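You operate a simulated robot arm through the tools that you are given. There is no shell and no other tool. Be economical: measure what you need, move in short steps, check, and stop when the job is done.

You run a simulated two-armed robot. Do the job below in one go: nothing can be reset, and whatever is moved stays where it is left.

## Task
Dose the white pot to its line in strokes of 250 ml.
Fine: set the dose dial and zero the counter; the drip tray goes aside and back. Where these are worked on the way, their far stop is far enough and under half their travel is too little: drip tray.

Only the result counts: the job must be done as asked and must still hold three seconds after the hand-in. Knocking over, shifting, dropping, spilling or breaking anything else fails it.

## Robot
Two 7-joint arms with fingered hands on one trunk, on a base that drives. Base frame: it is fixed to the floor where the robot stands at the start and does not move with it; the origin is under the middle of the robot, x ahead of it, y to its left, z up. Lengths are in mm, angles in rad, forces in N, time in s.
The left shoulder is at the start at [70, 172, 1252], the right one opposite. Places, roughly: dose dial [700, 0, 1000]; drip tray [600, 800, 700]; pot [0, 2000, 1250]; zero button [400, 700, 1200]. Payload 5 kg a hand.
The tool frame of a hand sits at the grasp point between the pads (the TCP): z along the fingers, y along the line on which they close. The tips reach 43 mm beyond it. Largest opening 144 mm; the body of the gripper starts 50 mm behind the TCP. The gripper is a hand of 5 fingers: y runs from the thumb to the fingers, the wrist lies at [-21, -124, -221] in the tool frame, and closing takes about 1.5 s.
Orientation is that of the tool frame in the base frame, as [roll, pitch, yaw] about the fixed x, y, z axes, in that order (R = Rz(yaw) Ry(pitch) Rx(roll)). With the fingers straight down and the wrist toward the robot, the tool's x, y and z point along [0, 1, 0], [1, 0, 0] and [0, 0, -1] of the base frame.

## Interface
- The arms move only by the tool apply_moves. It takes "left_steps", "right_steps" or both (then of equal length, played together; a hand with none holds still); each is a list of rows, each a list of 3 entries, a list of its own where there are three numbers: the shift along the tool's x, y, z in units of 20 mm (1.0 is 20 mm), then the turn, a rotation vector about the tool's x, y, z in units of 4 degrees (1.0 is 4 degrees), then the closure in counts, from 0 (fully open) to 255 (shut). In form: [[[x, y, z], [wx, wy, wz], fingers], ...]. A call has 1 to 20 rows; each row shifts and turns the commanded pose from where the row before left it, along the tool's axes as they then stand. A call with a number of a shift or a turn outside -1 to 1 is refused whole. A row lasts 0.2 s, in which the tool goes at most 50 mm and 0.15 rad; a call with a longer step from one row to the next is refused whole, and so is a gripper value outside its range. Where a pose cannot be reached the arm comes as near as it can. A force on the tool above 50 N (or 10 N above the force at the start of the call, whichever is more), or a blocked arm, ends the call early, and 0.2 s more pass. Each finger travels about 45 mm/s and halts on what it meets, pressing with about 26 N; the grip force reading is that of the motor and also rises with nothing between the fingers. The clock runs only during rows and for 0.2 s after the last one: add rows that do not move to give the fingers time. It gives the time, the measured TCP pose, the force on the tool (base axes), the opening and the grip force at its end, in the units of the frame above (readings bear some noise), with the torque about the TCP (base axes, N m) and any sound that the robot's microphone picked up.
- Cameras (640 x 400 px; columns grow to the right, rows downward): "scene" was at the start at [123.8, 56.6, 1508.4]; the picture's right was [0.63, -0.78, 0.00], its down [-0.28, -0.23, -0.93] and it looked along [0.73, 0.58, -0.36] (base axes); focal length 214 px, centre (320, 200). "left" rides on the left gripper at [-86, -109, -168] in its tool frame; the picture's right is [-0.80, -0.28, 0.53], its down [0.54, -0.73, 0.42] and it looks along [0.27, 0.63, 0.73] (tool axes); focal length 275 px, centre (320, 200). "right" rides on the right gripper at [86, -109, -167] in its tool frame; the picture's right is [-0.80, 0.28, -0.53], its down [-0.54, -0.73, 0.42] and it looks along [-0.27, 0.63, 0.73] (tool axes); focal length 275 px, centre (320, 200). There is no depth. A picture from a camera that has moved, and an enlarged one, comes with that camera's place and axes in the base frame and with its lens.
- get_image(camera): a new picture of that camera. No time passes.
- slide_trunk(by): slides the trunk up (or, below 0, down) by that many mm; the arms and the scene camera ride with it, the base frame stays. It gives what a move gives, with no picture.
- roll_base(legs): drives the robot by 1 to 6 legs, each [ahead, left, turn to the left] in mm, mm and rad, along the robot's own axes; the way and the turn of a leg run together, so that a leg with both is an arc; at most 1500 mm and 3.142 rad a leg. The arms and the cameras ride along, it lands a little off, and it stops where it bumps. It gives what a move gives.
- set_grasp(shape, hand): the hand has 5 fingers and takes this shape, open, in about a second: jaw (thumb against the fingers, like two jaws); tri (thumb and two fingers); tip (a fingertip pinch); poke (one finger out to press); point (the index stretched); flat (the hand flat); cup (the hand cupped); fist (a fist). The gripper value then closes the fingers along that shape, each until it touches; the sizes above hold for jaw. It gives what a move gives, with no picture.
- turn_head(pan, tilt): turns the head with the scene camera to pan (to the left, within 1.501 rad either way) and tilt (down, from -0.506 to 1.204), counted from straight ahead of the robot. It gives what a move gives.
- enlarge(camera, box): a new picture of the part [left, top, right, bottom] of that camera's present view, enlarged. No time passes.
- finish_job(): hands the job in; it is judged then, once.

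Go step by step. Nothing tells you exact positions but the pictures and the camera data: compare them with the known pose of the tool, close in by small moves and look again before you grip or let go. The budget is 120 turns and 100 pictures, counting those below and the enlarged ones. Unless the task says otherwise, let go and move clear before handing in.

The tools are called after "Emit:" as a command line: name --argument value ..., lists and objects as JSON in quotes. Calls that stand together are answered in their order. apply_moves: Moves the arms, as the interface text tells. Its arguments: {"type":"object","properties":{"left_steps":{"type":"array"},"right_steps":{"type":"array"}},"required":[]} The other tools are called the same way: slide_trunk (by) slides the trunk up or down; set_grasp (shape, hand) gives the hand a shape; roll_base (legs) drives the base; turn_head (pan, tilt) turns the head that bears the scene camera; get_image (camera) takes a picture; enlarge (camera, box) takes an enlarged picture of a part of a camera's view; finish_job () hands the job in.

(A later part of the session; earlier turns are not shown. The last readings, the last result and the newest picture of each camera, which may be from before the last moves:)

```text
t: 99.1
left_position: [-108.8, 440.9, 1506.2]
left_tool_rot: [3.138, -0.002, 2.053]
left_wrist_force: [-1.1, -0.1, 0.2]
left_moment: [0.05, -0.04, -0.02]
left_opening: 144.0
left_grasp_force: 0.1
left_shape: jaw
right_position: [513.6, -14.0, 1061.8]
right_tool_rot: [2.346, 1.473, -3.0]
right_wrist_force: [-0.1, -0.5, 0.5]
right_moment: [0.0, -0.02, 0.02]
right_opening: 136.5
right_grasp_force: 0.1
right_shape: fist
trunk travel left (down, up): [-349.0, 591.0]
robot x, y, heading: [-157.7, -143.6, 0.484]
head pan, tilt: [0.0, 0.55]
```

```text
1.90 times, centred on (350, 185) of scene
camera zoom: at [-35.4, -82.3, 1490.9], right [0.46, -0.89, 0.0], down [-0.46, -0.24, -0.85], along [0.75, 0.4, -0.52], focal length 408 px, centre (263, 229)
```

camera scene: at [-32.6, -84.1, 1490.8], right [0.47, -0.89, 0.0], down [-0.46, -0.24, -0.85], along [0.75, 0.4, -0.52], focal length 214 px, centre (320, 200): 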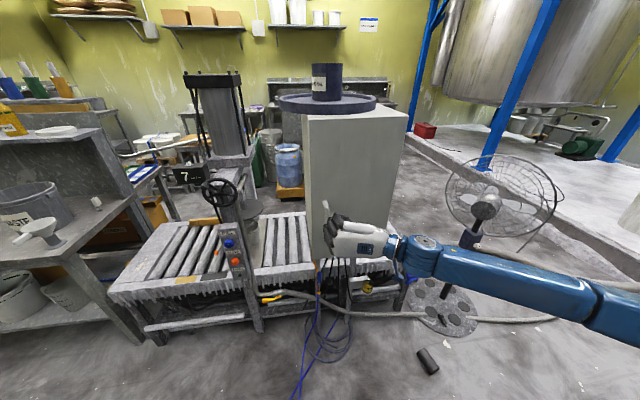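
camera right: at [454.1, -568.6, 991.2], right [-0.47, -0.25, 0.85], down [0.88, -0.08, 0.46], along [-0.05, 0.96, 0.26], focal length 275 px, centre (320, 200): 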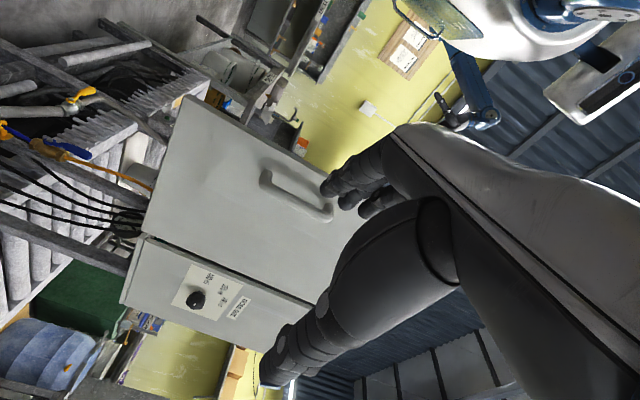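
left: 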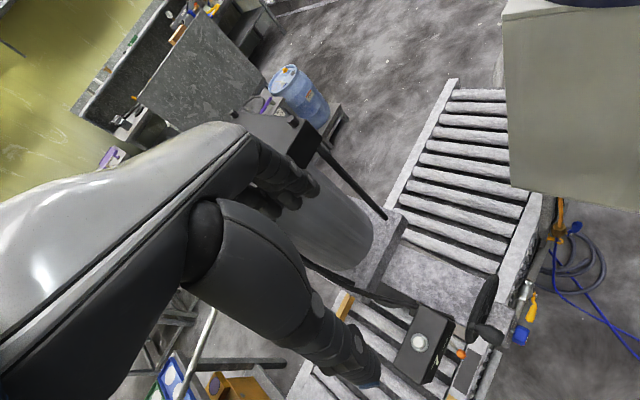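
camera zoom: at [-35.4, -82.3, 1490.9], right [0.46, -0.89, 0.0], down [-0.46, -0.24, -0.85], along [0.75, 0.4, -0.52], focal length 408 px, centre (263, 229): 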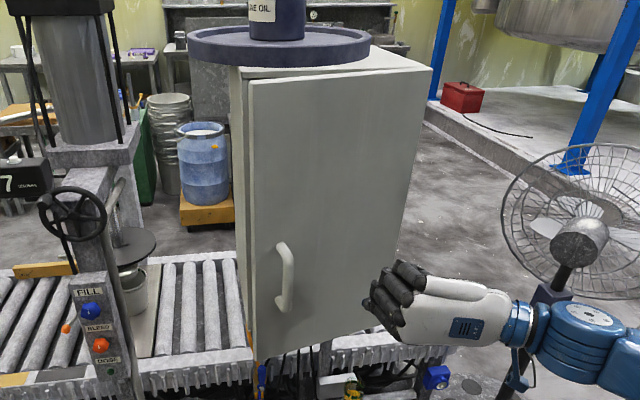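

Door is shut. Now retract and reposition so the right hand faces the dial at about (734,72,1057).

Emit:
apply_moves --right_steps '[[[0, 0, -1], [0, 0, 0], 0], [[0, 0, -1], [0, 0, 0], 0], [[0, 0, -1], [0, 0, 0], 0], [[0, 0, -1], [0, 0, 0], 0], [[0, 0, -1], [0, 0, 0], 0], [[0, 0, -1], [0, 0, 0], 0], [[0, 0, -1], [0, 0, 0], 0], [[0, 0, -1], [0, 0, 0], 0], [[0, 0, -1], [0, 0, 0], 0], [[0, 0, -1], [0, 0, 0], 0], [[0, 0, -1], [0, 0, 0], 0], [[0, 0, -1], [0, 0, 0], 0], [[0, 0, -1], [0, 0, 0], 0]]'

Emit:
roll_base --legs '[[60, -480, 0]]'

```text
t: 101.9
left_position: [-111.3, 440.0, 1507.9]
left_tool_rot: [3.139, -0.002, 2.054]
left_wrist_force: [-0.7, -0.4, 0.8]
left_moment: [0.03, -0.01, 0.02]
left_opening: 143.8
left_grasp_force: 0.1
left_shape: jaw
right_position: [359.9, -223.7, 1080.9]
right_tool_rot: [2.336, 1.475, -3.01]
right_wrist_force: [0.0, 0.6, 0.3]
right_moment: [-0.01, -0.01, -0.02]
right_opening: 136.4
right_grasp_force: 0.0
right_shape: fist
trunk travel left (down, up): [-349.0, 591.0]
robot x, y, heading: [-161.1, -146.0, 0.486]
head pan, tilt: [0.0, 0.55]
```

```text
t: 104.8
left_position: [169.4, 41.6, 1506.6]
left_tool_rot: [-3.141, -0.001, 2.049]
left_wrist_force: [-0.4, -0.3, -0.1]
left_moment: [-0.01, -0.03, -0.06]
left_opening: 143.9
left_grasp_force: 0.0
left_shape: jaw
right_position: [635.3, -624.6, 1080.8]
right_tool_rot: [2.356, 1.475, -2.995]
right_wrist_force: [-0.8, -0.4, 0.6]
right_moment: [-0.02, -0.03, -0.03]
right_opening: 136.3
right_grasp_force: 0.1
right_shape: fist
trunk travel left (down, up): [-349.0, 591.0]
robot x, y, heading: [117.4, -543.4, 0.474]
head pan, tilt: [0.0, 0.55]
```

Emit:
roll_base --legs '[[0, 0, 1.31], [-136, -363, 0]]'

Emit:
get_image --camera "right"

Emit:
set_grasp --hand "right" --shape "tip"

Emit:
get_image --camera "right"

```text
t: 107.8
left_position: [-334.5, -144.9, 1511.9]
left_tool_rot: [-3.135, -0.02, 3.044]
left_wrist_force: [1.4, -2.8, 0.8]
left_moment: [0.22, 0.1, 0.05]
left_opening: 144.0
left_grasp_force: 0.1
left_shape: jaw
right_position: [470.6, -119.6, 1074.3]
right_tool_rot: [2.228, 1.465, -2.132]
right_wrist_force: [1.1, -1.4, -0.1]
right_moment: [0.03, -0.03, -0.09]
right_opening: 136.3
right_grasp_force: 0.0
right_shape: fist
trunk travel left (down, up): [-349.0, 591.0]
robot x, y, heading: [101.4, -509.5, 1.467]
head pan, tilt: [0.0, 0.55]
stopped in leg 1: the robot was blocked; the commanded pose is now the measured one
```

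```text
41 pictures are left
camera right: at [626.8, -248.6, 989.4], right [-0.03, -0.53, 0.85], down [0.56, 0.69, 0.45], along [-0.83, 0.49, 0.27], focal length 275 px, centre (320, 200)
```

right: 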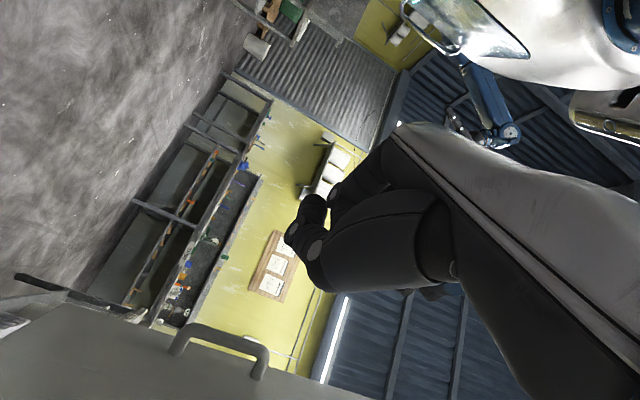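

```text
t: 108.7
left_position: [-335.4, -142.7, 1511.4]
left_tool_rot: [-3.133, -0.019, 3.047]
left_wrist_force: [-0.1, 0.0, -0.2]
left_moment: [0.0, -0.01, 0.01]
left_opening: 143.6
left_grasp_force: 0.1
left_shape: jaw
right_position: [469.6, -118.5, 1072.1]
right_tool_rot: [2.216, 1.459, -2.14]
right_wrist_force: [0.1, 1.2, 0.4]
right_moment: [0.02, 0.01, 0.02]
right_opening: 143.6
right_grasp_force: 0.0
right_shape: tip
trunk travel left (down, up): [-349.0, 591.0]
robot x, y, heading: [104.1, -515.0, 1.474]
head pan, tilt: [0.0, 0.55]
```

```text
40 pictures are left
camera right: at [625.6, -245.7, 987.8], right [-0.03, -0.52, 0.85], down [0.56, 0.7, 0.45], along [-0.83, 0.49, 0.27], focal length 275 px, centre (320, 200)
```

right: 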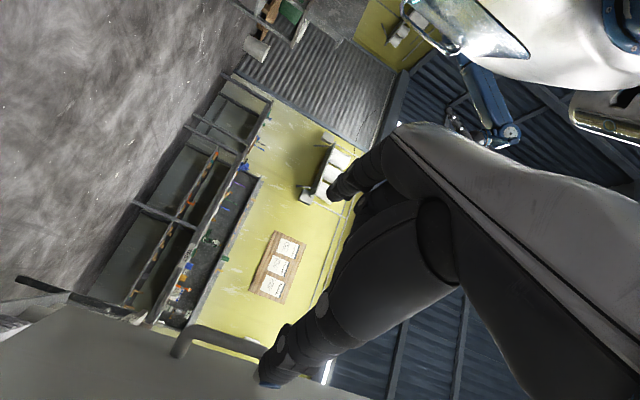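

Emit:
turn_head --pan 1.4 --tilt 0.7

Emit:
get_image --camera "scene"

Emit:
turn_head --pan -0.8 --tilt 0.7

Emit:
get_image --camera "scene"

```text
t: 110.2
left_position: [-335.4, -142.8, 1510.5]
left_tool_rot: [-3.132, -0.019, 3.046]
left_wrist_force: [0.8, -0.1, -0.6]
left_moment: [-0.01, -0.04, 0.04]
left_opening: 143.6
left_grasp_force: 0.1
left_shape: jaw
right_position: [468.8, -118.0, 1071.3]
right_tool_rot: [2.214, 1.46, -2.141]
right_wrist_force: [0.4, -0.6, 0.1]
right_moment: [-0.03, -0.02, -0.01]
right_opening: 143.7
right_grasp_force: 0.0
right_shape: tip
trunk travel left (down, up): [-349.0, 591.0]
robot x, y, heading: [99.9, -512.5, 1.474]
head pan, tilt: [1.4, 0.7]
```

```text
39 pictures are left
camera scene: at [50.7, -429.3, 1478.0], right [0.27, 0.96, -0.02], down [0.61, -0.18, -0.77], along [-0.75, 0.2, -0.63], focal length 214 px, centre (320, 200)
```

scene: 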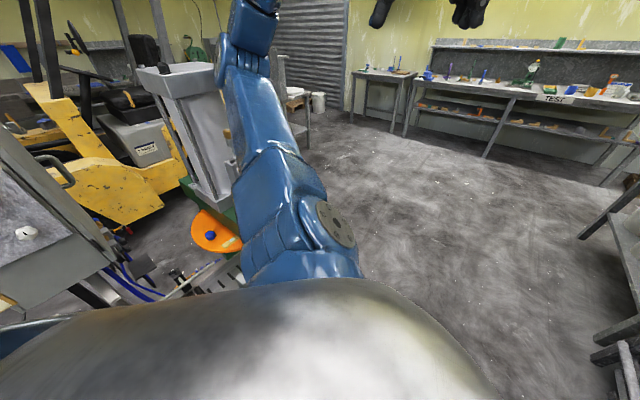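

```text
t: 112.3
left_position: [-337.1, -143.2, 1510.9]
left_tool_rot: [-3.13, -0.019, 3.047]
left_wrist_force: [0.6, 0.5, -0.2]
left_moment: [0.02, 0.03, 0.02]
left_opening: 143.8
left_grasp_force: 0.0
left_shape: jaw
right_position: [470.8, -118.6, 1072.2]
right_tool_rot: [2.225, 1.46, -2.129]
right_wrist_force: [0.1, 0.2, 0.5]
right_moment: [0.01, -0.01, 0.05]
right_opening: 143.7
right_grasp_force: 0.0
right_shape: tip
trunk travel left (down, up): [-349.0, 591.0]
robot x, y, heading: [102.3, -516.7, 1.475]
head pan, tilt: [-0.799, 0.7]
```

```text
38 pictures are left
camera scene: at [198.8, -399.0, 1475.3], right [0.62, -0.78, 0.0], down [-0.52, -0.41, -0.75], along [0.59, 0.47, -0.66], focal length 214 px, centre (320, 200)
```

scene: 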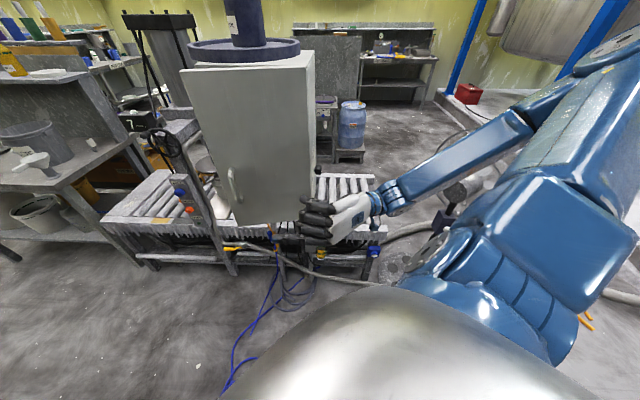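

Emit:
roll_base --legs '[[0, -300, 0]]'

Emit:
get_image --camera "right"

```text
t: 114.4
left_position: [-66.3, -188.2, 1506.8]
left_tool_rot: [3.142, -0.002, 3.059]
left_wrist_force: [0.0, 0.5, -0.2]
left_moment: [0.0, -0.01, -0.02]
left_opening: 144.0
left_grasp_force: 0.0
left_shape: jaw
right_position: [746.2, -150.2, 1082.1]
right_tool_rot: [2.33, 1.477, -2.014]
right_wrist_force: [-1.1, -0.1, -0.3]
right_moment: [-0.01, -0.03, -0.01]
right_opening: 144.0
right_grasp_force: 0.1
right_shape: tip
trunk travel left (down, up): [-349.0, 591.0]
robot x, y, heading: [403.8, -538.8, 1.486]
head pan, tilt: [-0.799, 0.7]
```

```text
37 pictures are left
camera right: at [905.2, -274.8, 999.9], right [-0.04, -0.53, 0.85], down [0.54, 0.7, 0.46], along [-0.84, 0.48, 0.26], focal length 275 px, centre (320, 200)
```

right: 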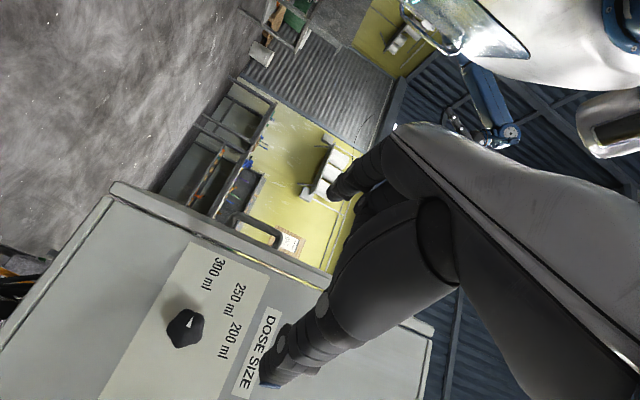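

Emit:
enlarge --camera "right" --box '[130, 230, 290, 390]'

Emit:
apply_moves --right_steps '[[[0, 0, 0], [-0.9, -0.5, 0], 0], [[0, 0, 0], [-0.9, -0.4, 0], 0], [[0, 0, 0], [-0.9, 0, 0], 0], [[0, 0, 0], [-0.8, 0, 0], 0], [[0.54, -0.84, 0.68], [0, 0, 0], 0], [[0.54, -0.84, 0.68], [0, 0, 0], 0], [[0.54, -0.84, 0.68], [0, 0, 0], 0], [[0.54, -0.84, 0.6], [0, 0, 0], 0], [[0.54, -0.84, 0.5], [0, 0, 0], 0], [[0.54, -0.84, 0.5], [0, 0, 0], 0]]'

Emit:
get_image --camera "right"

```text
2.50 times, centred on (210, 310) of right
camera zoom: at [905.2, -274.8, 999.9], right [-0.04, -0.53, 0.85], down [0.54, 0.7, 0.46], along [-0.84, 0.48, 0.26], focal length 688 px, centre (595, -75)
```

zoom: 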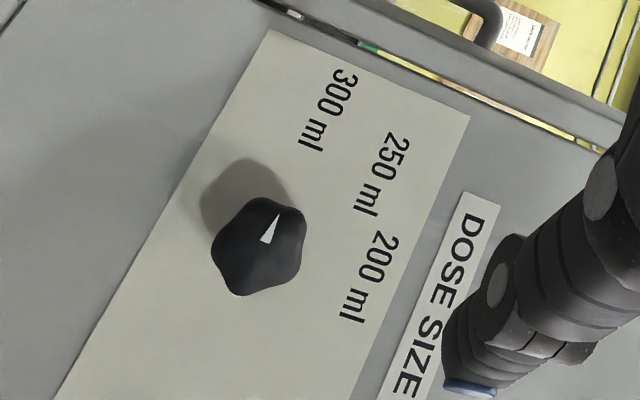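

```text
t: 116.6
left_position: [-65.4, -188.6, 1508.2]
left_tool_rot: [3.141, -0.002, 3.058]
left_wrist_force: [0.0, 0.1, 0.3]
left_moment: [-0.03, 0.0, -0.01]
left_opening: 143.8
left_grasp_force: 0.1
left_shape: jaw
right_position: [782.3, -35.2, 1011.4]
right_tool_rot: [1.35, 1.497, -2.752]
right_wrist_force: [-0.5, 0.3, -0.3]
right_moment: [0.0, -0.01, 0.0]
right_opening: 143.5
right_grasp_force: 0.0
right_shape: tip
trunk travel left (down, up): [-349.0, 591.0]
robot x, y, heading: [402.2, -537.5, 1.482]
head pan, tilt: [-0.799, 0.7]
```

```text
35 pictures are left
camera right: at [963.0, -112.2, 916.2], right [0.13, -0.58, 0.81], down [0.39, 0.78, 0.5], along [-0.91, 0.25, 0.32], focal length 275 px, centre (320, 200)
```

right: 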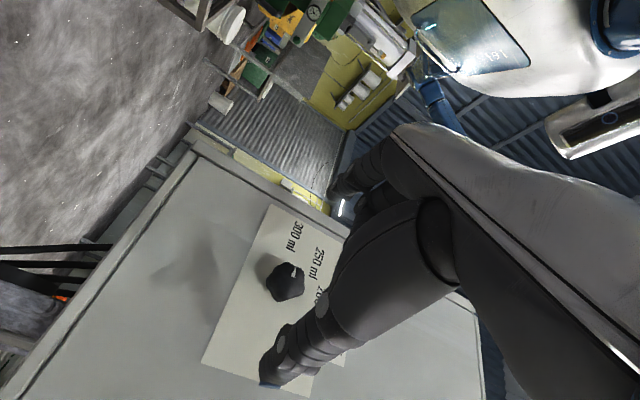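

Pointer is at 300 (about -90°); 250 sits about 45° clockwise. The hand is lined up; I'll advance and pinch the knob.

Emit:
apply_moves --right_steps '[[[-0.1, -0.15, 0.8], [0, 0, 0], 0], [[-0.1, -0.15, 0.8], [0, 0, 0], 0], [[0, 0, 0.8], [0, 0, 0], 60], [[0, 0, 0], [0, 0, 0], 140], [[0, 0, 0], [0, 0, 0], 200], [[0, 0, 0], [0, 0, 0], 255], [[0, 0, 0], [0, 0, 0], 255], [[0, 0, 0], [0, 0, 0], 255], [[0, 0, 0], [0, 0, 0], 255], [[0, 0, 0], [0, 0, 0], 255], [[0, 0, 0], [0, 0, 0], 255]]'

Emit:
get_image --camera "right"

```text
t: 119.0
left_position: [-65.0, -190.5, 1506.8]
left_tool_rot: [3.14, -0.005, 3.058]
left_wrist_force: [-0.6, -0.4, -0.1]
left_moment: [-0.01, 0.01, 0.0]
left_opening: 144.1
left_grasp_force: 0.0
left_shape: jaw
right_position: [759.1, 7.3, 1016.4]
right_tool_rot: [1.36, 1.498, -2.741]
right_wrist_force: [-1.6, 0.8, -1.4]
right_moment: [-0.04, -0.04, 0.03]
right_opening: 32.5
right_grasp_force: 26.2
right_shape: tip
trunk travel left (down, up): [-349.0, 591.0]
robot x, y, heading: [400.0, -544.0, 1.487]
head pan, tilt: [-0.799, 0.7]
```

```text
34 pictures are left
camera right: at [940.0, -70.3, 920.0], right [0.13, -0.58, 0.81], down [0.39, 0.78, 0.5], along [-0.91, 0.25, 0.32], focal length 275 px, centre (320, 200)
```

right: 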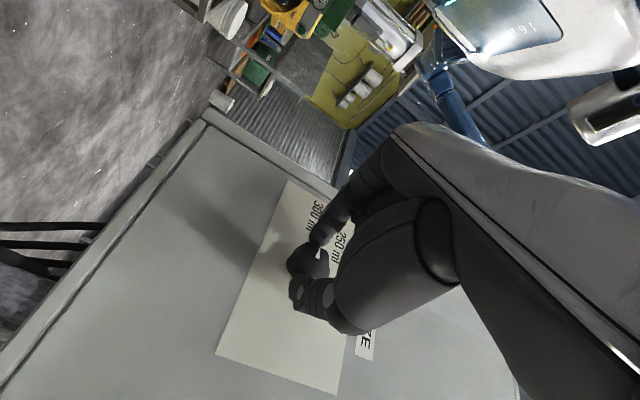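

Emit:
apply_moves --right_steps '[[[0, 0, 0], [0, 0, 1], 255], [[0, 0, 0], [0, 0, 1], 255], [[0, 0, 0], [0, 0, 1], 255], [[0, 0, 0], [0, 0, 1], 255], [[0, 0, 0], [0, 0, 1], 255], [[0, 0, 0], [0, 0, 1], 255], [[0, 0, 0], [0, 0, 1], 255], [[0, 0, 0], [0, 0, 1], 255], [[0, 0, 0], [0, 0, 1], 255], [[0, 0, 0], [0, 0, 1], 255], [[0, 0, 0], [0, 0, 1], 255]]'

Emit:
get_image --camera "right"

```text
t: 121.4
left_position: [-66.6, -190.3, 1507.4]
left_tool_rot: [3.139, -0.002, 3.06]
left_wrist_force: [0.3, 0.3, 0.6]
left_moment: [-0.02, 0.0, -0.01]
left_opening: 144.0
left_grasp_force: 0.0
left_shape: jaw
right_position: [759.0, 6.9, 1017.2]
right_tool_rot: [1.55, 0.733, -2.543]
right_wrist_force: [-7.3, -4.8, -1.0]
right_moment: [0.0, -0.08, 0.25]
right_opening: 32.5
right_grasp_force: 26.2
right_shape: tip
trunk travel left (down, up): [-349.0, 591.0]
robot x, y, heading: [401.2, -538.8, 1.482]
head pan, tilt: [-0.799, 0.7]
```

```text
33 pictures are left
camera right: at [862.2, -123.9, 875.8], right [0.64, -0.22, 0.73], down [0.48, 0.86, -0.17], along [-0.59, 0.46, 0.66], focal length 275 px, centre (320, 200)
```

right: 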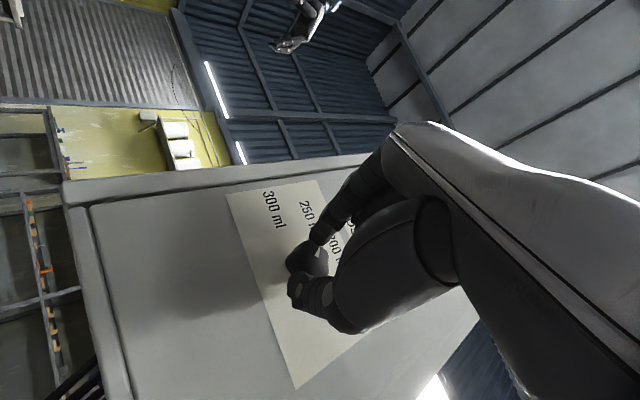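

Emit:
apply_moves --right_steps '[[[0, 0, 0], [0, 0, 0], 0], [[0, 0, 0], [0, 0, 0], 0], [[0, 0, 0], [0, 0, 0], 0], [[0, 0, 0], [0, 0, 0], 0], [[0, 0, 0], [0, 0, 0], 0], [[0, 0, 0], [0, 0, 0], 0], [[0, 0, 0], [0, 0, 0], 0], [[0, 0, -1], [0, 0, 0], 0], [[0, 0, -1], [0, 0, 0], 0], [[0, 0, -1], [0, 0, 0], 0], [[0, 0, -1], [0, 0, 0], 0]]'

Emit:
enlarge --camera "right" --box '[200, 160, 380, 340]'

```text
t: 123.8
left_position: [-66.5, -191.2, 1507.8]
left_tool_rot: [3.141, -0.005, 3.061]
left_wrist_force: [-0.2, -0.9, -0.2]
left_moment: [0.01, -0.01, 0.0]
left_opening: 143.7
left_grasp_force: 0.0
left_shape: jaw
right_position: [804.9, -57.6, 1016.2]
right_tool_rot: [1.548, 0.733, -2.547]
right_wrist_force: [0.6, -0.5, -0.8]
right_moment: [0.03, -0.03, 0.02]
right_opening: 143.6
right_grasp_force: 0.1
right_shape: tip
trunk travel left (down, up): [-349.0, 591.0]
robot x, y, heading: [403.9, -540.8, 1.483]
head pan, tilt: [-0.799, 0.7]
```

```text
2.22 times, centred on (290, 250) of right
camera zoom: at [907.6, -189.0, 874.5], right [0.64, -0.22, 0.73], down [0.48, 0.86, -0.17], along [-0.59, 0.46, 0.66], focal length 612 px, centre (387, 89)
```

zoom: 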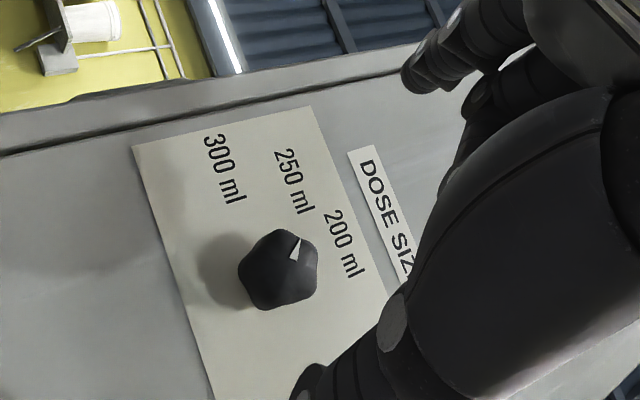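

Emit:
enlarge --camera "right" --box '[255, 205, 315, 265]'

```text
6.67 times, centred on (285, 235) of right
camera zoom: at [907.6, -189.0, 874.5], right [0.64, -0.22, 0.73], down [0.48, 0.86, -0.17], along [-0.59, 0.46, 0.66], focal length 1835 px, centre (553, -33)
```

zoom: 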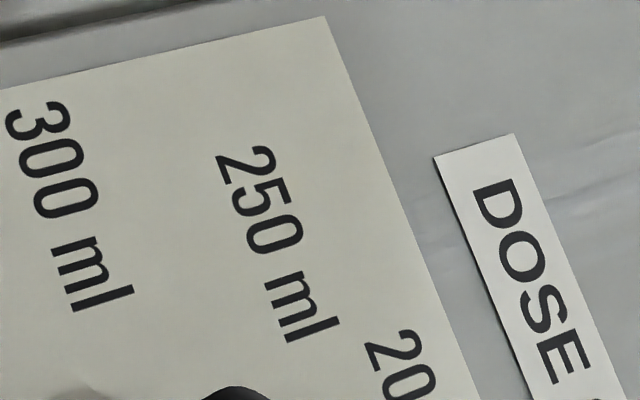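

Emit:
enlarge --camera "right" --box '[240, 245, 310, 305]'

```text
6.67 times, centred on (275, 275) of right
camera zoom: at [907.6, -189.0, 874.5], right [0.64, -0.22, 0.73], down [0.48, 0.86, -0.17], along [-0.59, 0.46, 0.66], focal length 1835 px, centre (620, -300)
```

zoom: 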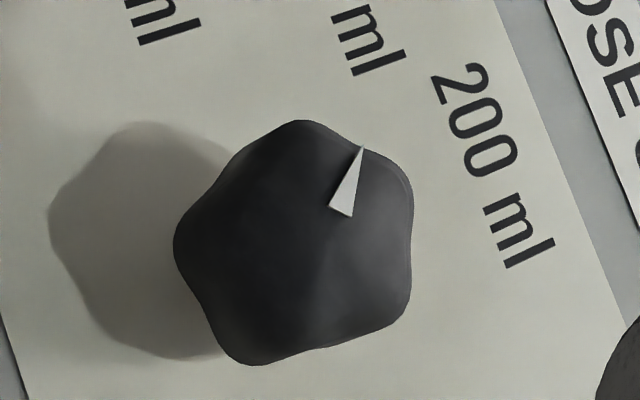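

The dial pointer now sits at 250 ml. I'll withdraw the hand, then drive round to face the dosing panel.

Emit:
apply_moves --right_steps '[[[0, 0, -0.4], [0, 0, -1], 0], [[0, 0, -0.4], [0, 0, -1], 0], [[0, 0, -0.4], [0, 0, -1], 0], [[0, 0, -0.4], [0, 0, -1], 0], [[0, 0, -0.4], [0, 0, -1], 0], [[0, 0, 0], [0, 0, -1], 0], [[0, 0, 0], [0, 0, -1], 0], [[0, 0, 0], [0, 0, -1], 0], [[0, 0, 0], [0, 0, -1], 0], [[0, 0, 0], [0, 0, -1], 0], [[0, 0, 0], [0, 0, -1], 0], [[0, 0.64, -0.77], [0, 0, 0], 0], [[0, 0.64, -0.77], [0, 0, 0], 0], [[0, 0.64, -0.77], [0, 0, 0], 0], [[0, 0.64, -0.77], [0, 0, 0], 0], [[0, 0.64, -0.77], [0, 0, 0], 0], [[0, 0.64, -0.77], [0, 0, 0], 0], [[0, 0.64, -0.77], [0, 0, 0], 0]]'

Emit:
roll_base --legs '[[-40, 250, 0], [0, 0, -0.88]]'

```text
t: 127.6
left_position: [-66.2, -190.4, 1507.6]
left_tool_rot: [3.139, -0.003, 3.058]
left_wrist_force: [0.6, -0.3, 0.2]
left_moment: [-0.01, 0.02, 0.0]
left_opening: 144.2
left_grasp_force: 0.1
left_shape: jaw
right_position: [818.5, -231.2, 1019.4]
right_tool_rot: [1.365, 1.499, -2.734]
right_wrist_force: [0.6, 0.2, -0.2]
right_moment: [0.02, -0.02, -0.01]
right_opening: 143.8
right_grasp_force: 0.1
right_shape: tip
trunk travel left (down, up): [-349.0, 591.0]
robot x, y, heading: [399.7, -539.6, 1.484]
head pan, tilt: [-0.799, 0.7]
```

```text
t: 129.6
left_position: [-295.9, -200.3, 1510.9]
left_tool_rot: [-3.139, -0.013, 3.05]
left_wrist_force: [-0.5, -0.8, 0.6]
left_moment: [0.01, 0.0, -0.02]
left_opening: 143.8
left_grasp_force: 0.1
left_shape: jaw
right_position: [585.4, -251.2, 1015.8]
right_tool_rot: [1.335, 1.492, -2.777]
right_wrist_force: [0.2, -0.2, 0.4]
right_moment: [-0.01, 0.0, 0.02]
right_opening: 143.8
right_grasp_force: 0.0
right_shape: tip
trunk travel left (down, up): [-349.0, 591.0]
robot x, y, heading: [158.2, -557.4, 1.477]
head pan, tilt: [-0.799, 0.7]
stopped in leg 1: the robot was blocked; the commanded pose is now the measured one
```

Emit:
roll_base --legs '[[0, -50, 0], [40, 0, -0.88]]'

```text
t: 132.8
left_position: [211.5, 54.3, 1508.0]
left_tool_rot: [-3.141, -0.004, 2.157]
left_wrist_force: [-0.8, -0.6, -0.4]
left_moment: [0.02, 0.01, -0.01]
left_opening: 143.8
left_grasp_force: 0.1
left_shape: jaw
right_position: [726.5, -666.0, 1019.0]
right_tool_rot: [1.351, 1.499, 2.631]
right_wrist_force: [0.3, 0.5, -0.3]
right_moment: [0.01, 0.02, 0.0]
right_opening: 144.0
right_grasp_force: 0.1
right_shape: tip
trunk travel left (down, up): [-349.0, 591.0]
robot x, y, heading: [222.1, -528.1, 0.582]
head pan, tilt: [-0.799, 0.7]
```

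Emit:
roll_base --legs '[[94, 654, 0.018]]'

Emit:
turn_head --pan 0.4 --tilt 0.55

Emit:
get_image --camera "scene"

```text
t: 136.4
left_position: [-82.1, 646.1, 1507.6]
left_tool_rot: [3.141, -0.004, 2.178]
left_wrist_force: [-0.1, 0.7, -0.3]
left_moment: [0.01, 0.01, 0.01]
left_opening: 144.1
left_grasp_force: 0.2
left_shape: jaw
right_position: [448.2, -64.4, 1018.4]
right_tool_rot: [1.35, 1.499, 2.648]
right_wrist_force: [0.2, 0.3, 0.6]
right_moment: [0.0, -0.03, 0.01]
right_opening: 144.0
right_grasp_force: 0.0
right_shape: tip
trunk travel left (down, up): [-349.0, 591.0]
robot x, y, heading: [-56.4, 62.8, 0.603]
head pan, tilt: [-0.799, 0.7]
```

```text
t: 137.8
left_position: [-81.5, 645.9, 1507.3]
left_tool_rot: [-3.141, -0.004, 2.178]
left_wrist_force: [0.0, 0.4, 0.9]
left_moment: [0.01, 0.0, -0.04]
left_opening: 144.0
left_grasp_force: 0.0
left_shape: jaw
right_position: [447.3, -63.6, 1019.0]
right_tool_rot: [1.353, 1.499, 2.65]
right_wrist_force: [-0.5, 0.4, -0.1]
right_moment: [-0.04, -0.02, -0.04]
right_opening: 143.6
right_grasp_force: 0.1
right_shape: tip
trunk travel left (down, up): [-349.0, 591.0]
robot x, y, heading: [-54.7, 64.8, 0.6]
head pan, tilt: [0.4, 0.55]
```

```text
29 pictures are left
camera scene: at [34.3, 164.8, 1490.8], right [0.84, -0.54, 0.0], down [-0.28, -0.44, -0.85], along [0.46, 0.72, -0.52], focal length 214 px, centre (320, 200)
```

scene: 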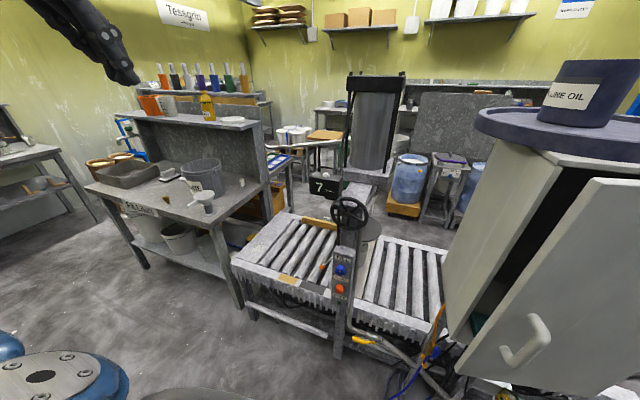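

The cabinet door has swung ajar; I'll push it fully shut again with the right fist, gently.

Emit:
set_grasp --hand "right" --shape "fist"

Emit:
apply_moves --right_steps '[[[0, -0.25, 0.95], [0, 0, 0], 255], [[0, -0.25, 0.95], [0, 0, 0], 255], [[0, -0.25, 0.95], [0, 0, 0], 255], [[0, -0.25, 0.95], [0, 0, 0], 255], [[0, -0.25, 0.95], [0, 0, 0], 255], [[0, -0.25, 0.95], [0, 0, 0], 255], [[0, -0.25, 0.6], [0, 0, 0], 255], [[0, -0.2, 0.3], [0, 0, 0], 255], [[0, -0.2, 0.3], [0, 0, 0], 255], [[0, -0.2, 0.3], [0, 0, 0], 255], [[0, -0.2, 0.3], [0, 0, 0], 255], [[0, -0.2, 0.3], [0, 0, 0], 255], [[0, -0.2, 0.3], [0, 0, 0], 255]]'

Emit:
get_image --camera "scene"

```text
t: 138.7
left_position: [-80.3, 646.4, 1507.5]
left_tool_rot: [3.141, -0.004, 2.176]
left_wrist_force: [0.1, -0.7, -0.2]
left_moment: [0.01, -0.02, 0.03]
left_opening: 144.3
left_grasp_force: 0.0
left_shape: jaw
right_position: [448.6, -64.2, 1019.8]
right_tool_rot: [1.33, 1.5, 2.629]
right_wrist_force: [0.6, -0.3, 0.0]
right_moment: [-0.03, -0.02, 0.01]
right_opening: 0.0
right_grasp_force: 0.1
right_shape: fist
trunk travel left (down, up): [-349.0, 591.0]
robot x, y, heading: [-59.2, 63.1, 0.601]
head pan, tilt: [0.4, 0.55]
```

```text
t: 141.5
left_position: [-81.6, 646.6, 1506.3]
left_tool_rot: [-3.141, -0.002, 2.177]
left_wrist_force: [-0.3, 0.2, 0.0]
left_moment: [0.02, -0.02, 0.0]
left_opening: 144.1
left_grasp_force: 0.1
left_shape: jaw
right_position: [548.6, 76.4, 1017.5]
right_tool_rot: [1.361, 1.5, 2.659]
right_wrist_force: [-1.2, -0.2, -0.3]
right_moment: [0.02, 0.01, -0.03]
right_opening: 0.0
right_grasp_force: 0.0
right_shape: fist
trunk travel left (down, up): [-349.0, 591.0]
robot x, y, heading: [-53.6, 64.3, 0.602]
head pan, tilt: [0.4, 0.55]
```

```text
28 pictures are left
camera scene: at [34.5, 164.6, 1490.9], right [0.84, -0.54, 0.0], down [-0.28, -0.44, -0.85], along [0.46, 0.72, -0.52], focal length 214 px, centre (320, 200)
```

scene: 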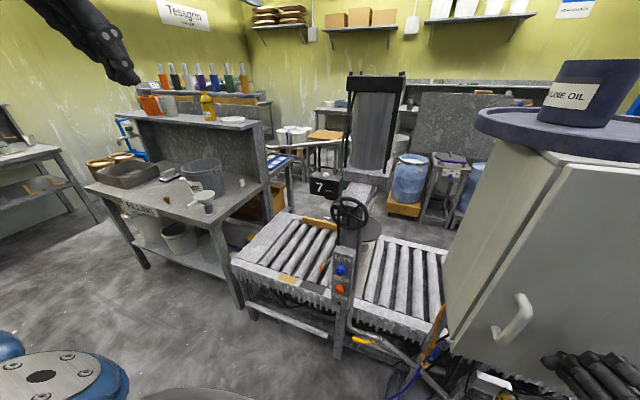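

Emit:
apply_moves --right_steps '[[[0, -0.2, 0.25], [0, 0, 0], 255], [[0, -0.2, 0.25], [0, 0, 0], 255], [[0, -0.2, 0.25], [0, 0, 0], 255], [[0, -0.2, 0.25], [0, 0, 0], 255], [[0, -0.2, 0.25], [0, 0, 0], 255], [[0, -0.2, 0.25], [0, 0, 0], 255], [[0, 0, 0], [0, 0, 0], 255], [[0, 0, 0], [0, 0, 0], 255]]'

Emit:
enlarge --camera "scene" --box '[420, 120, 640, 400]'

```text
t: 142.6
left_position: [-82.1, 643.0, 1507.5]
left_tool_rot: [3.138, -0.005, 2.172]
left_wrist_force: [0.4, 0.2, -1.3]
left_moment: [-0.07, 0.08, -0.05]
left_opening: 144.0
left_grasp_force: 0.1
left_shape: jaw
right_position: [560.2, 83.5, 1017.4]
right_tool_rot: [1.375, 1.493, 2.679]
right_wrist_force: [-23.4, -27.9, 10.4]
right_moment: [-0.76, 0.64, -0.05]
right_opening: 136.3
right_grasp_force: 0.0
right_shape: fist
trunk travel left (down, up): [-349.0, 591.0]
robot x, y, heading: [-57.0, 59.1, 0.593]
head pan, tilt: [0.4, 0.55]
stopped in row 5 (right hand): the force on the tool passed its limit (the readings are from after the stop); the commanded pose is now the measured one
```

```text
1.43 times, centred on (530, 260) of scene
camera zoom: at [31.2, 161.0, 1491.4], right [0.84, -0.54, 0.0], down [-0.28, -0.44, -0.85], along [0.46, 0.72, -0.52], focal length 306 px, centre (20, 114)
```

zoom: 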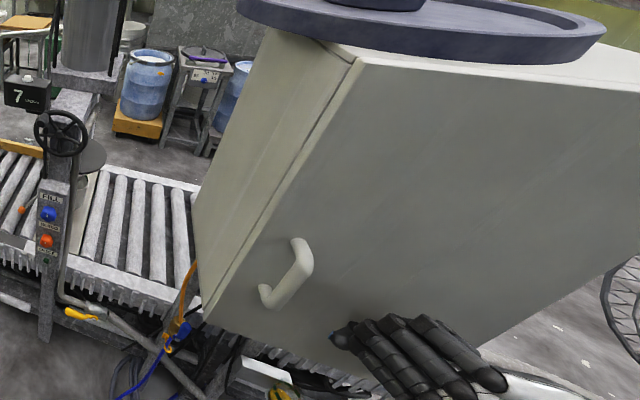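

Emit:
apply_moves --right_steps '[[[0, 0.2, -0.25], [0, 0, 0], 255], [[0, 0.3, -0.4], [0, 0, 0], 255], [[0, 0.6, -0.77], [0, 0, 0], 255], [[0, 0.6, -0.77], [0, 0, 0], 255], [[0, 0.6, -0.77], [0, 0, 0], 255], [[0, 0.3, -0.9], [0, 0, 0], 255], [[0, 0, -1], [0, 0, 0], 255], [[0, 0, -1], [0, 0, 0], 255], [[0, 0, -1], [0, 0, 0], 255], [[0, 0, -1], [0, 0, 0], 255]]'

Emit:
enlarge --camera "scene" --box '[270, 160, 440, 330]'

```text
t: 144.8
left_position: [-81.0, 644.8, 1507.9]
left_tool_rot: [3.138, -0.002, 2.174]
left_wrist_force: [-0.2, 0.3, 0.3]
left_moment: [0.01, 0.02, -0.03]
left_opening: 144.2
left_grasp_force: 0.0
left_shape: jaw
right_position: [472.0, -48.5, 1016.9]
right_tool_rot: [1.382, 1.496, 2.684]
right_wrist_force: [-0.2, -0.7, -0.3]
right_moment: [-0.02, 0.01, -0.01]
right_opening: 0.0
right_grasp_force: 0.0
right_shape: fist
trunk travel left (down, up): [-349.0, 591.0]
robot x, y, heading: [-57.3, 58.8, 0.598]
head pan, tilt: [0.4, 0.55]
```

```text
2.35 times, centred on (355, 245) of scene
camera zoom: at [33.6, 163.5, 1490.9], right [0.84, -0.54, 0.0], down [-0.28, -0.44, -0.85], along [0.46, 0.72, -0.52], focal length 505 px, centre (238, 94)
```

zoom: 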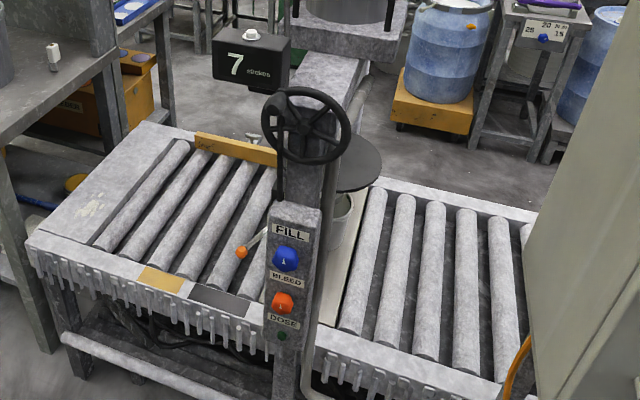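

Door is shut. Left hand next: poke shape, going above the zero button at about (416,721,1180).

Emit:
set_grasp --hand "left" --shape "poke"

Emit:
apply_moves --left_steps '[[[-0.5, 1, 0], [0, 0, 0], 0], [[-0.5, 1, 0], [0, 0, 0], 0], [[-0.5, 1, 0], [0, 0, 0], 0], [[-0.5, 1, 0], [0, 0, 0], 0], [[-0.5, 1, 0], [0, 0, 0], 0], [[-0.5, 1, 0], [0, 0, 0], 0], [[-0.5, 1, 0], [0, 0, 0], 0], [[-0.5, 1, 0], [0, 0, 0], 0], [[-0.5, 1, 0], [0, 0, 0], 0], [[-0.5, 1, 0], [0, 0, 0], 0], [[-0.5, 1, 0], [0, 0, 0], 0], [[-0.5, 1, 0], [0, 0, 0], 0], [[-0.5, 1, 0], [0, 0, 0], 0], [[-0.5, 1, 0], [0, 0, 0], 0], [[-0.5, 1, 0], [0, 0, 0], 0], [[-0.5, 1, 0], [0, 0, 0], 0], [[-0.5, 1, 0], [0, 0, 0], 0], [[-0.5, 1, 0], [0, 0, 0], 0], [[-0.5, 1, 0], [0, 0, 0], 0], [[-0.5, 1, 0], [0, 0, 0], 0]]'

Emit:
apply_moves --left_steps '[[[-0.3, 0.9, 0], [0, 0, 0], 0], [[-0.3, 0.9, 0], [0, 0, 0], 0], [[-0.3, 0.9, 0], [0, 0, 0], 0], [[0, 0, 1], [0, 0, 0], 0], [[0, 0, 1], [0, 0, 0], 0], [[0, 0, 1], [0, 0, 0], 0], [[0, 0, 1], [0, 0, 0], 0], [[0, 0, 1], [0, 0, 0], 0], [[0, 0, 1], [0, 0, 0], 0], [[0, 0, 1], [0, 0, 0], 0], [[0, 0, 1], [0, 0, 0], 0], [[0, 0, 1], [0, 0, 0], 0]]'

Emit:
get_image --camera "left"

```text
t: 145.7
left_position: [-79.3, 645.8, 1507.8]
left_tool_rot: [3.141, -0.002, 2.173]
left_wrist_force: [0.1, -0.3, 0.6]
left_moment: [0.0, 0.0, 0.02]
left_opening: 0.0
left_grasp_force: 0.1
left_shape: poke
right_position: [472.5, -48.3, 1016.6]
right_tool_rot: [1.397, 1.494, 2.698]
right_wrist_force: [0.6, -0.4, 0.0]
right_moment: [0.0, 0.01, 0.0]
right_opening: 0.1
right_grasp_force: 0.1
right_shape: fist
trunk travel left (down, up): [-349.0, 591.0]
robot x, y, heading: [-54.7, 60.7, 0.6]
head pan, tilt: [0.4, 0.55]
```

```text
t: 149.8
left_position: [364.7, 708.9, 1505.6]
left_tool_rot: [-3.141, -0.007, 2.176]
left_wrist_force: [0.0, 0.5, -0.3]
left_moment: [0.05, 0.05, 0.0]
left_opening: 0.0
left_grasp_force: 0.1
left_shape: poke
right_position: [474.1, -48.5, 1015.9]
right_tool_rot: [1.382, 1.495, 2.684]
right_wrist_force: [0.2, 0.2, -0.6]
right_moment: [0.03, 0.03, 0.07]
right_opening: 0.1
right_grasp_force: 0.0
right_shape: fist
trunk travel left (down, up): [-349.0, 591.0]
robot x, y, heading: [-58.4, 59.2, 0.599]
head pan, tilt: [0.4, 0.55]
```

```text
t: 152.4
left_position: [417.0, 725.7, 1325.7]
left_tool_rot: [3.141, -0.002, 2.175]
left_wrist_force: [-0.4, 0.8, -0.2]
left_moment: [-0.01, 0.01, 0.01]
left_opening: 0.1
left_grasp_force: 0.1
left_shape: poke
right_position: [472.5, -47.7, 1017.7]
right_tool_rot: [1.387, 1.495, 2.689]
right_wrist_force: [-0.7, 0.3, -0.2]
right_moment: [0.0, 0.0, 0.01]
right_opening: 0.0
right_grasp_force: 0.0
right_shape: fist
trunk travel left (down, up): [-349.0, 591.0]
robot x, y, heading: [-58.3, 66.6, 0.599]
head pan, tilt: [0.4, 0.55]
```

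```text
25 pictures are left
camera left: at [377.0, 592.6, 1493.5], right [0.22, -0.81, -0.54], down [-0.91, 0.04, -0.42], along [0.36, 0.58, -0.73], focal length 275 px, centre (320, 200)
```

left: 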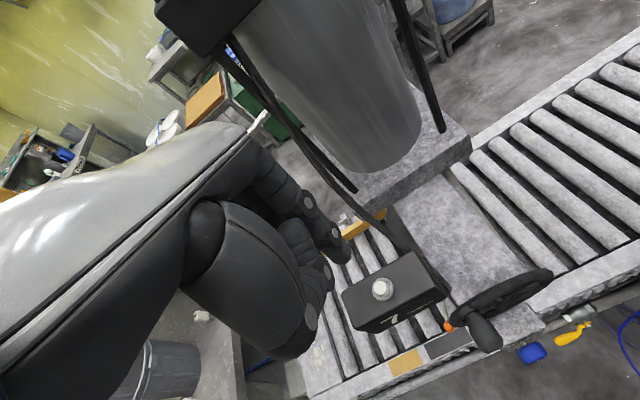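

Emit:
apply_moves --left_steps '[[[0.1, -0.1, 1], [0, 0, 0], 0], [[0, -0.1, 1], [0, 0, 0], 0], [[0, 0, 1], [0, 0, 0], 0], [[0, 0, 1], [0, 0, 0], 0]]'

Emit:
get_image --camera "left"

```text
t: 153.4
left_position: [412.3, 724.5, 1246.3]
left_tool_rot: [3.141, -0.004, 2.173]
left_wrist_force: [-0.6, 0.2, 0.6]
left_moment: [-0.04, 0.02, 0.0]
left_opening: 0.0
left_grasp_force: 0.0
left_shape: poke
right_position: [473.6, -47.2, 1017.1]
right_tool_rot: [1.384, 1.494, 2.685]
right_wrist_force: [-0.8, 0.4, -0.6]
right_moment: [0.02, 0.01, 0.01]
right_opening: 0.0
right_grasp_force: 0.0
right_shape: fist
trunk travel left (down, up): [-349.0, 591.0]
robot x, y, heading: [-55.5, 61.4, 0.603]
head pan, tilt: [0.4, 0.55]
```

```text
24 pictures are left
camera left: at [372.2, 591.7, 1414.0], right [0.22, -0.82, -0.54], down [-0.91, 0.04, -0.42], along [0.36, 0.58, -0.73], focal length 275 px, centre (320, 200)
```

left: 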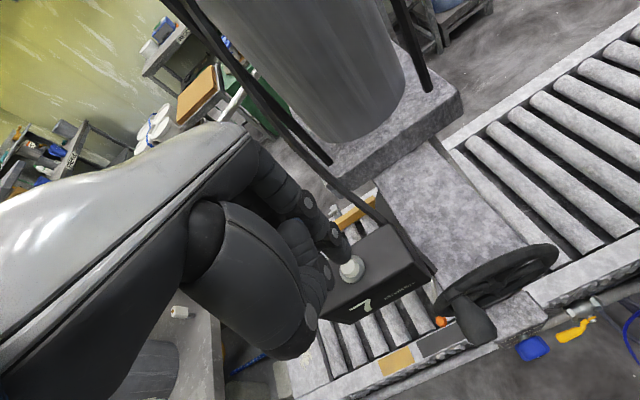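

Emit:
apply_moves --left_steps '[[[0.25, 0, 0.4], [0, 0, 0], 0], [[0, 0, 0.4], [0, 0, 0], 0], [[0, 0, 0.3], [0, 0, 0], 0], [[0, 0, 0.3], [0, 0, 0], 0], [[0, 0, 0.2], [0, 0, 0], 0]]'

Emit:
enlarge --camera "left" --box '[270, 200, 450, 350]'

```text
t: 154.7
left_position: [410.2, 728.1, 1220.6]
left_tool_rot: [3.134, -0.003, 2.174]
left_wrist_force: [2.2, 1.3, 19.0]
left_moment: [0.02, -0.27, 0.03]
left_opening: 0.0
left_grasp_force: 0.0
left_shape: poke
right_position: [471.5, -50.7, 1018.0]
right_tool_rot: [1.347, 1.496, 2.648]
right_wrist_force: [-0.1, 1.1, -0.2]
right_moment: [0.0, -0.01, -0.02]
right_opening: 0.0
right_grasp_force: 0.0
right_shape: fist
trunk travel left (down, up): [-349.0, 591.0]
robot x, y, heading: [-57.6, 62.0, 0.597]
head pan, tilt: [0.4, 0.55]
```

```text
2.67 times, centred on (360, 275) of left
camera zoom: at [367.7, 594.0, 1386.3], right [0.22, -0.81, -0.54], down [-0.9, 0.04, -0.43], along [0.37, 0.58, -0.73], focal length 734 px, centre (213, 0)
```

zoom: 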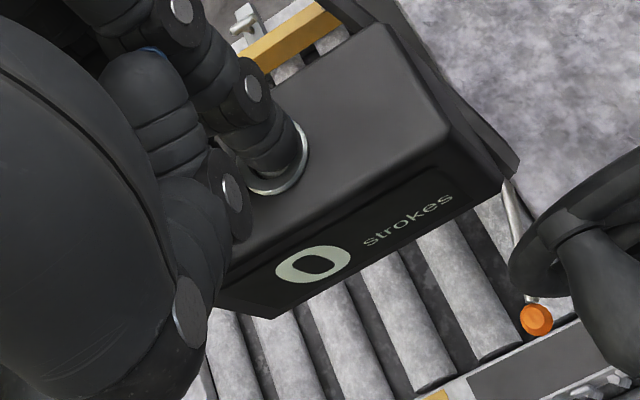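

The counter reads 0. I'll lift off, back away, and turn the left hand to point forward for the drip-tray lever near (413,736,706).

Emit:
apply_moves --left_steps '[[[0, 0, -1], [0, 0, 0], 0], [[0, 0, -1], [0, 0, 0], 0], [[0, 0, -1], [0, 0, 0], 0], [[0, 0, -1], [0, 0, 0], 0], [[0, 0, -1], [0, 0, 0], 0], [[0, -1, 0], [0, 0, 0], 0], [[0, -1, 0], [0, 0, 0], 0], [[0, -1, 0], [0, 0, 0], 0], [[0, -1, 0], [0, 0, 0], 0], [[0, -1, 0], [0, 0, 0], 0], [[0, -1, 0], [0, 0, 0], 0], [[0, -1, 0], [0, 0, 0], 0], [[0, -1, 0], [0, 0, 0], 0], [[0, -1, 0], [0, 0, 0], 0], [[0, -1, 0], [0, 0, 0], 0]]'

Emit:
apply_moves --left_steps '[[[0, 0, 0], [-1, 1, 1], 0], [[0, 0, 0], [-1, 1, 1], 0], [[0, 0, 0], [-1, 1, 1], 0], [[0, 0, 0], [-1, 1, 1], 0], [[0, 0, 0], [-1, 1, 1], 0], [[0, 0, 0], [-1, 1, 1], 0], [[0, 0, 0], [-1, 1, 1], 0], [[0, 0, 0], [-1, 1, 1], 0], [[0, 0, 0], [-1, 1, 1], 0], [[0, 0, 0], [-1, 1, 1], 0], [[0, 0, 0], [-1, 1, 1], 0], [[0, 0, 0], [-1, 1, 1], 0], [[0, 0, 0], [-1, 1, 1], 0], [[0, 0, 0], [-1, 1, 1], 0], [[0, 0, 0], [-1, 1, 1], 0], [[0, 0, 0], [-1, 1, 1], 0], [[0, 0, 0], [-1, 1, 1], 0], [[0, 0, 0], [-0.3, 0.3, 0.3], 0]]'

Emit:
slide_trunk --by -340

```text
t: 157.8
left_position: [243.7, 614.0, 1315.3]
left_tool_rot: [3.14, -0.004, 2.173]
left_wrist_force: [-1.5, 0.9, 0.4]
left_moment: [0.01, -0.04, 0.02]
left_opening: 0.1
left_grasp_force: 0.2
left_shape: poke
right_position: [471.5, -48.9, 1017.8]
right_tool_rot: [1.389, 1.496, 2.692]
right_wrist_force: [-0.4, -0.1, 0.6]
right_moment: [-0.03, 0.0, 0.03]
right_opening: 0.0
right_grasp_force: 0.0
right_shape: fist
trunk travel left (down, up): [-349.0, 591.0]
robot x, y, heading: [-56.6, 60.0, 0.599]
head pan, tilt: [0.4, 0.55]
```

```text
t: 161.7
left_position: [273.2, 645.4, 1340.2]
left_tool_rot: [-1.399, -1.568, -1.138]
left_wrist_force: [0.3, -0.2, 0.2]
left_moment: [0.0, -0.01, 0.03]
left_opening: 0.0
left_grasp_force: 0.1
left_shape: poke
left hand out of reach, approached as far as the arm can: row 8, 9, 10, 11, 12, 13
right_position: [473.3, -49.0, 1017.2]
right_tool_rot: [1.382, 1.494, 2.683]
right_wrist_force: [-0.4, -0.7, -0.8]
right_moment: [0.0, -0.01, -0.01]
right_opening: 0.0
right_grasp_force: 0.0
right_shape: fist
trunk travel left (down, up): [-349.0, 591.0]
robot x, y, heading: [-59.5, 62.4, 0.602]
head pan, tilt: [0.4, 0.55]
```

```text
t: 165.0
left_position: [272.9, 645.9, 1001.1]
left_tool_rot: [-2.731, -1.569, 0.194]
left_wrist_force: [-0.5, -0.2, 0.1]
left_moment: [-0.01, -0.01, -0.03]
left_opening: 0.1
left_grasp_force: 0.1
left_shape: poke
right_position: [471.6, -48.6, 676.7]
right_tool_rot: [1.399, 1.495, 2.7]
right_wrist_force: [-0.7, 0.4, -0.1]
right_moment: [0.01, 0.01, 0.0]
right_opening: 0.0
right_grasp_force: 0.1
right_shape: fist
trunk travel left (down, up): [-9.0, 931.0]
robot x, y, heading: [-55.6, 61.2, 0.599]
head pan, tilt: [0.4, 0.55]
```

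Emit:
get_image --camera "left"

Emit:
enlarge --camera "scene" --box '[260, 90, 460, 280]'

```text
22 pictures are left
camera left: at [72.3, 640.7, 916.0], right [0.28, 0.54, -0.8], down [-0.06, 0.84, 0.54], along [0.96, -0.1, 0.27], focal length 275 px, centre (320, 200)
```

left: 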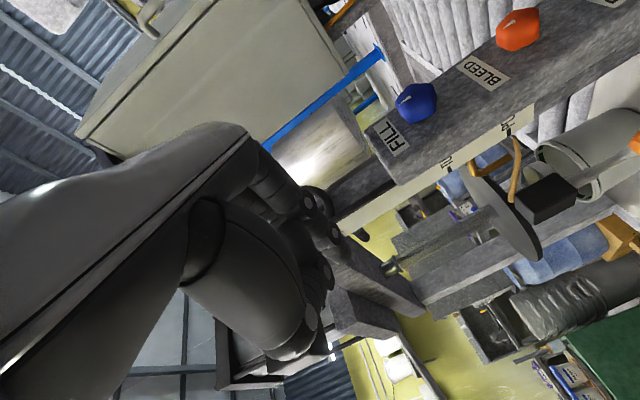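

```text
2.11 times, centred on (360, 185) of scene
camera zoom: at [34.0, 163.8, 1150.9], right [0.84, -0.54, 0.0], down [-0.28, -0.44, -0.85], along [0.46, 0.72, -0.52], focal length 452 px, centre (236, 232)
```

zoom: 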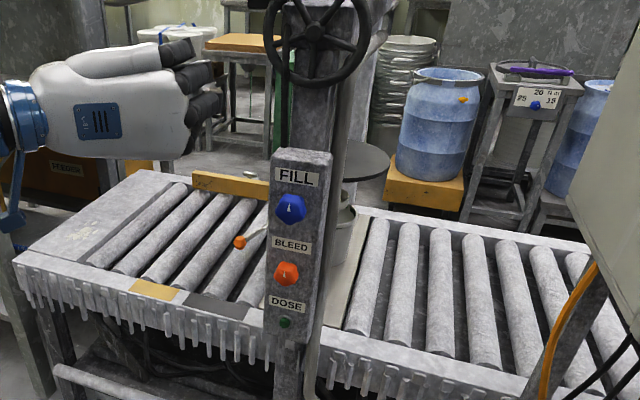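

Emit:
apply_moves --left_steps '[[[-1, 0, 0], [0, 0, 0], 0], [[-1, 0, 0], [0, 0, 0], 0], [[-1, 0, 0], [0, 0, 0], 0], [[-1, 0, 0], [0, 0, 0], 0], [[-1, 0, 0], [0, 0, 0], 0], [[-1, 0, 0], [0, 0, 0], 0], [[-1, 0, 0], [0, 0, 0], 0], [[-1, 0, 0], [0, 0, 0], 0]]'

Emit:
get_image --camera "left"

```text
t: 166.8
left_position: [271.6, 646.6, 839.3]
left_tool_rot: [-2.209, -1.568, -0.329]
left_wrist_force: [0.0, 0.3, -0.5]
left_moment: [0.02, 0.0, 0.0]
left_opening: 0.0
left_grasp_force: 0.0
left_shape: poke
right_position: [472.4, -48.9, 676.6]
right_tool_rot: [1.363, 1.493, 2.664]
right_wrist_force: [0.0, 0.3, -0.5]
right_moment: [-0.01, 0.0, 0.01]
right_opening: 0.2
right_grasp_force: 0.0
right_shape: fist
trunk travel left (down, up): [-9.0, 931.0]
robot x, y, heading: [-56.9, 64.7, 0.598]
head pan, tilt: [0.4, 0.55]
```

```text
20 pictures are left
camera left: at [71.8, 640.5, 755.3], right [0.28, 0.54, -0.8], down [-0.06, 0.84, 0.54], along [0.96, -0.1, 0.27], focal length 275 px, centre (320, 200)
```

left: 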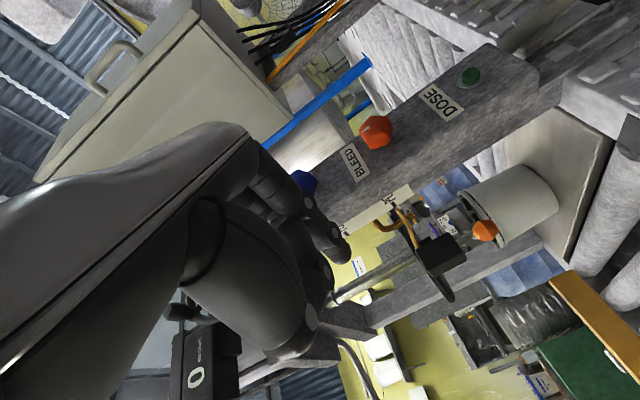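

Emit:
enlarge --camera "left" --box '[370, 150, 570, 300]'

```text
2.67 times, centred on (470, 225) of left
camera zoom: at [71.8, 640.5, 755.3], right [0.28, 0.54, -0.8], down [-0.06, 0.84, 0.54], along [0.96, -0.1, 0.27], focal length 734 px, centre (-80, 133)
```

zoom: 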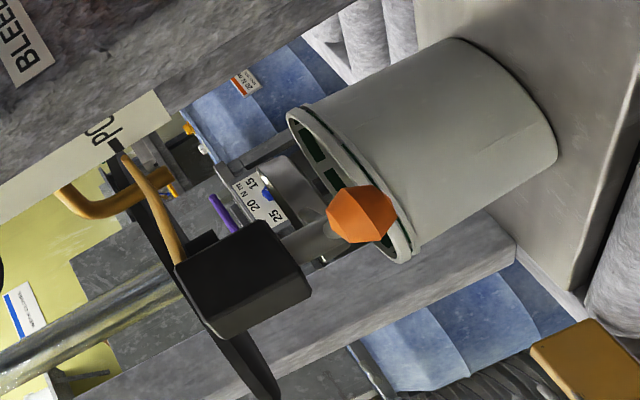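

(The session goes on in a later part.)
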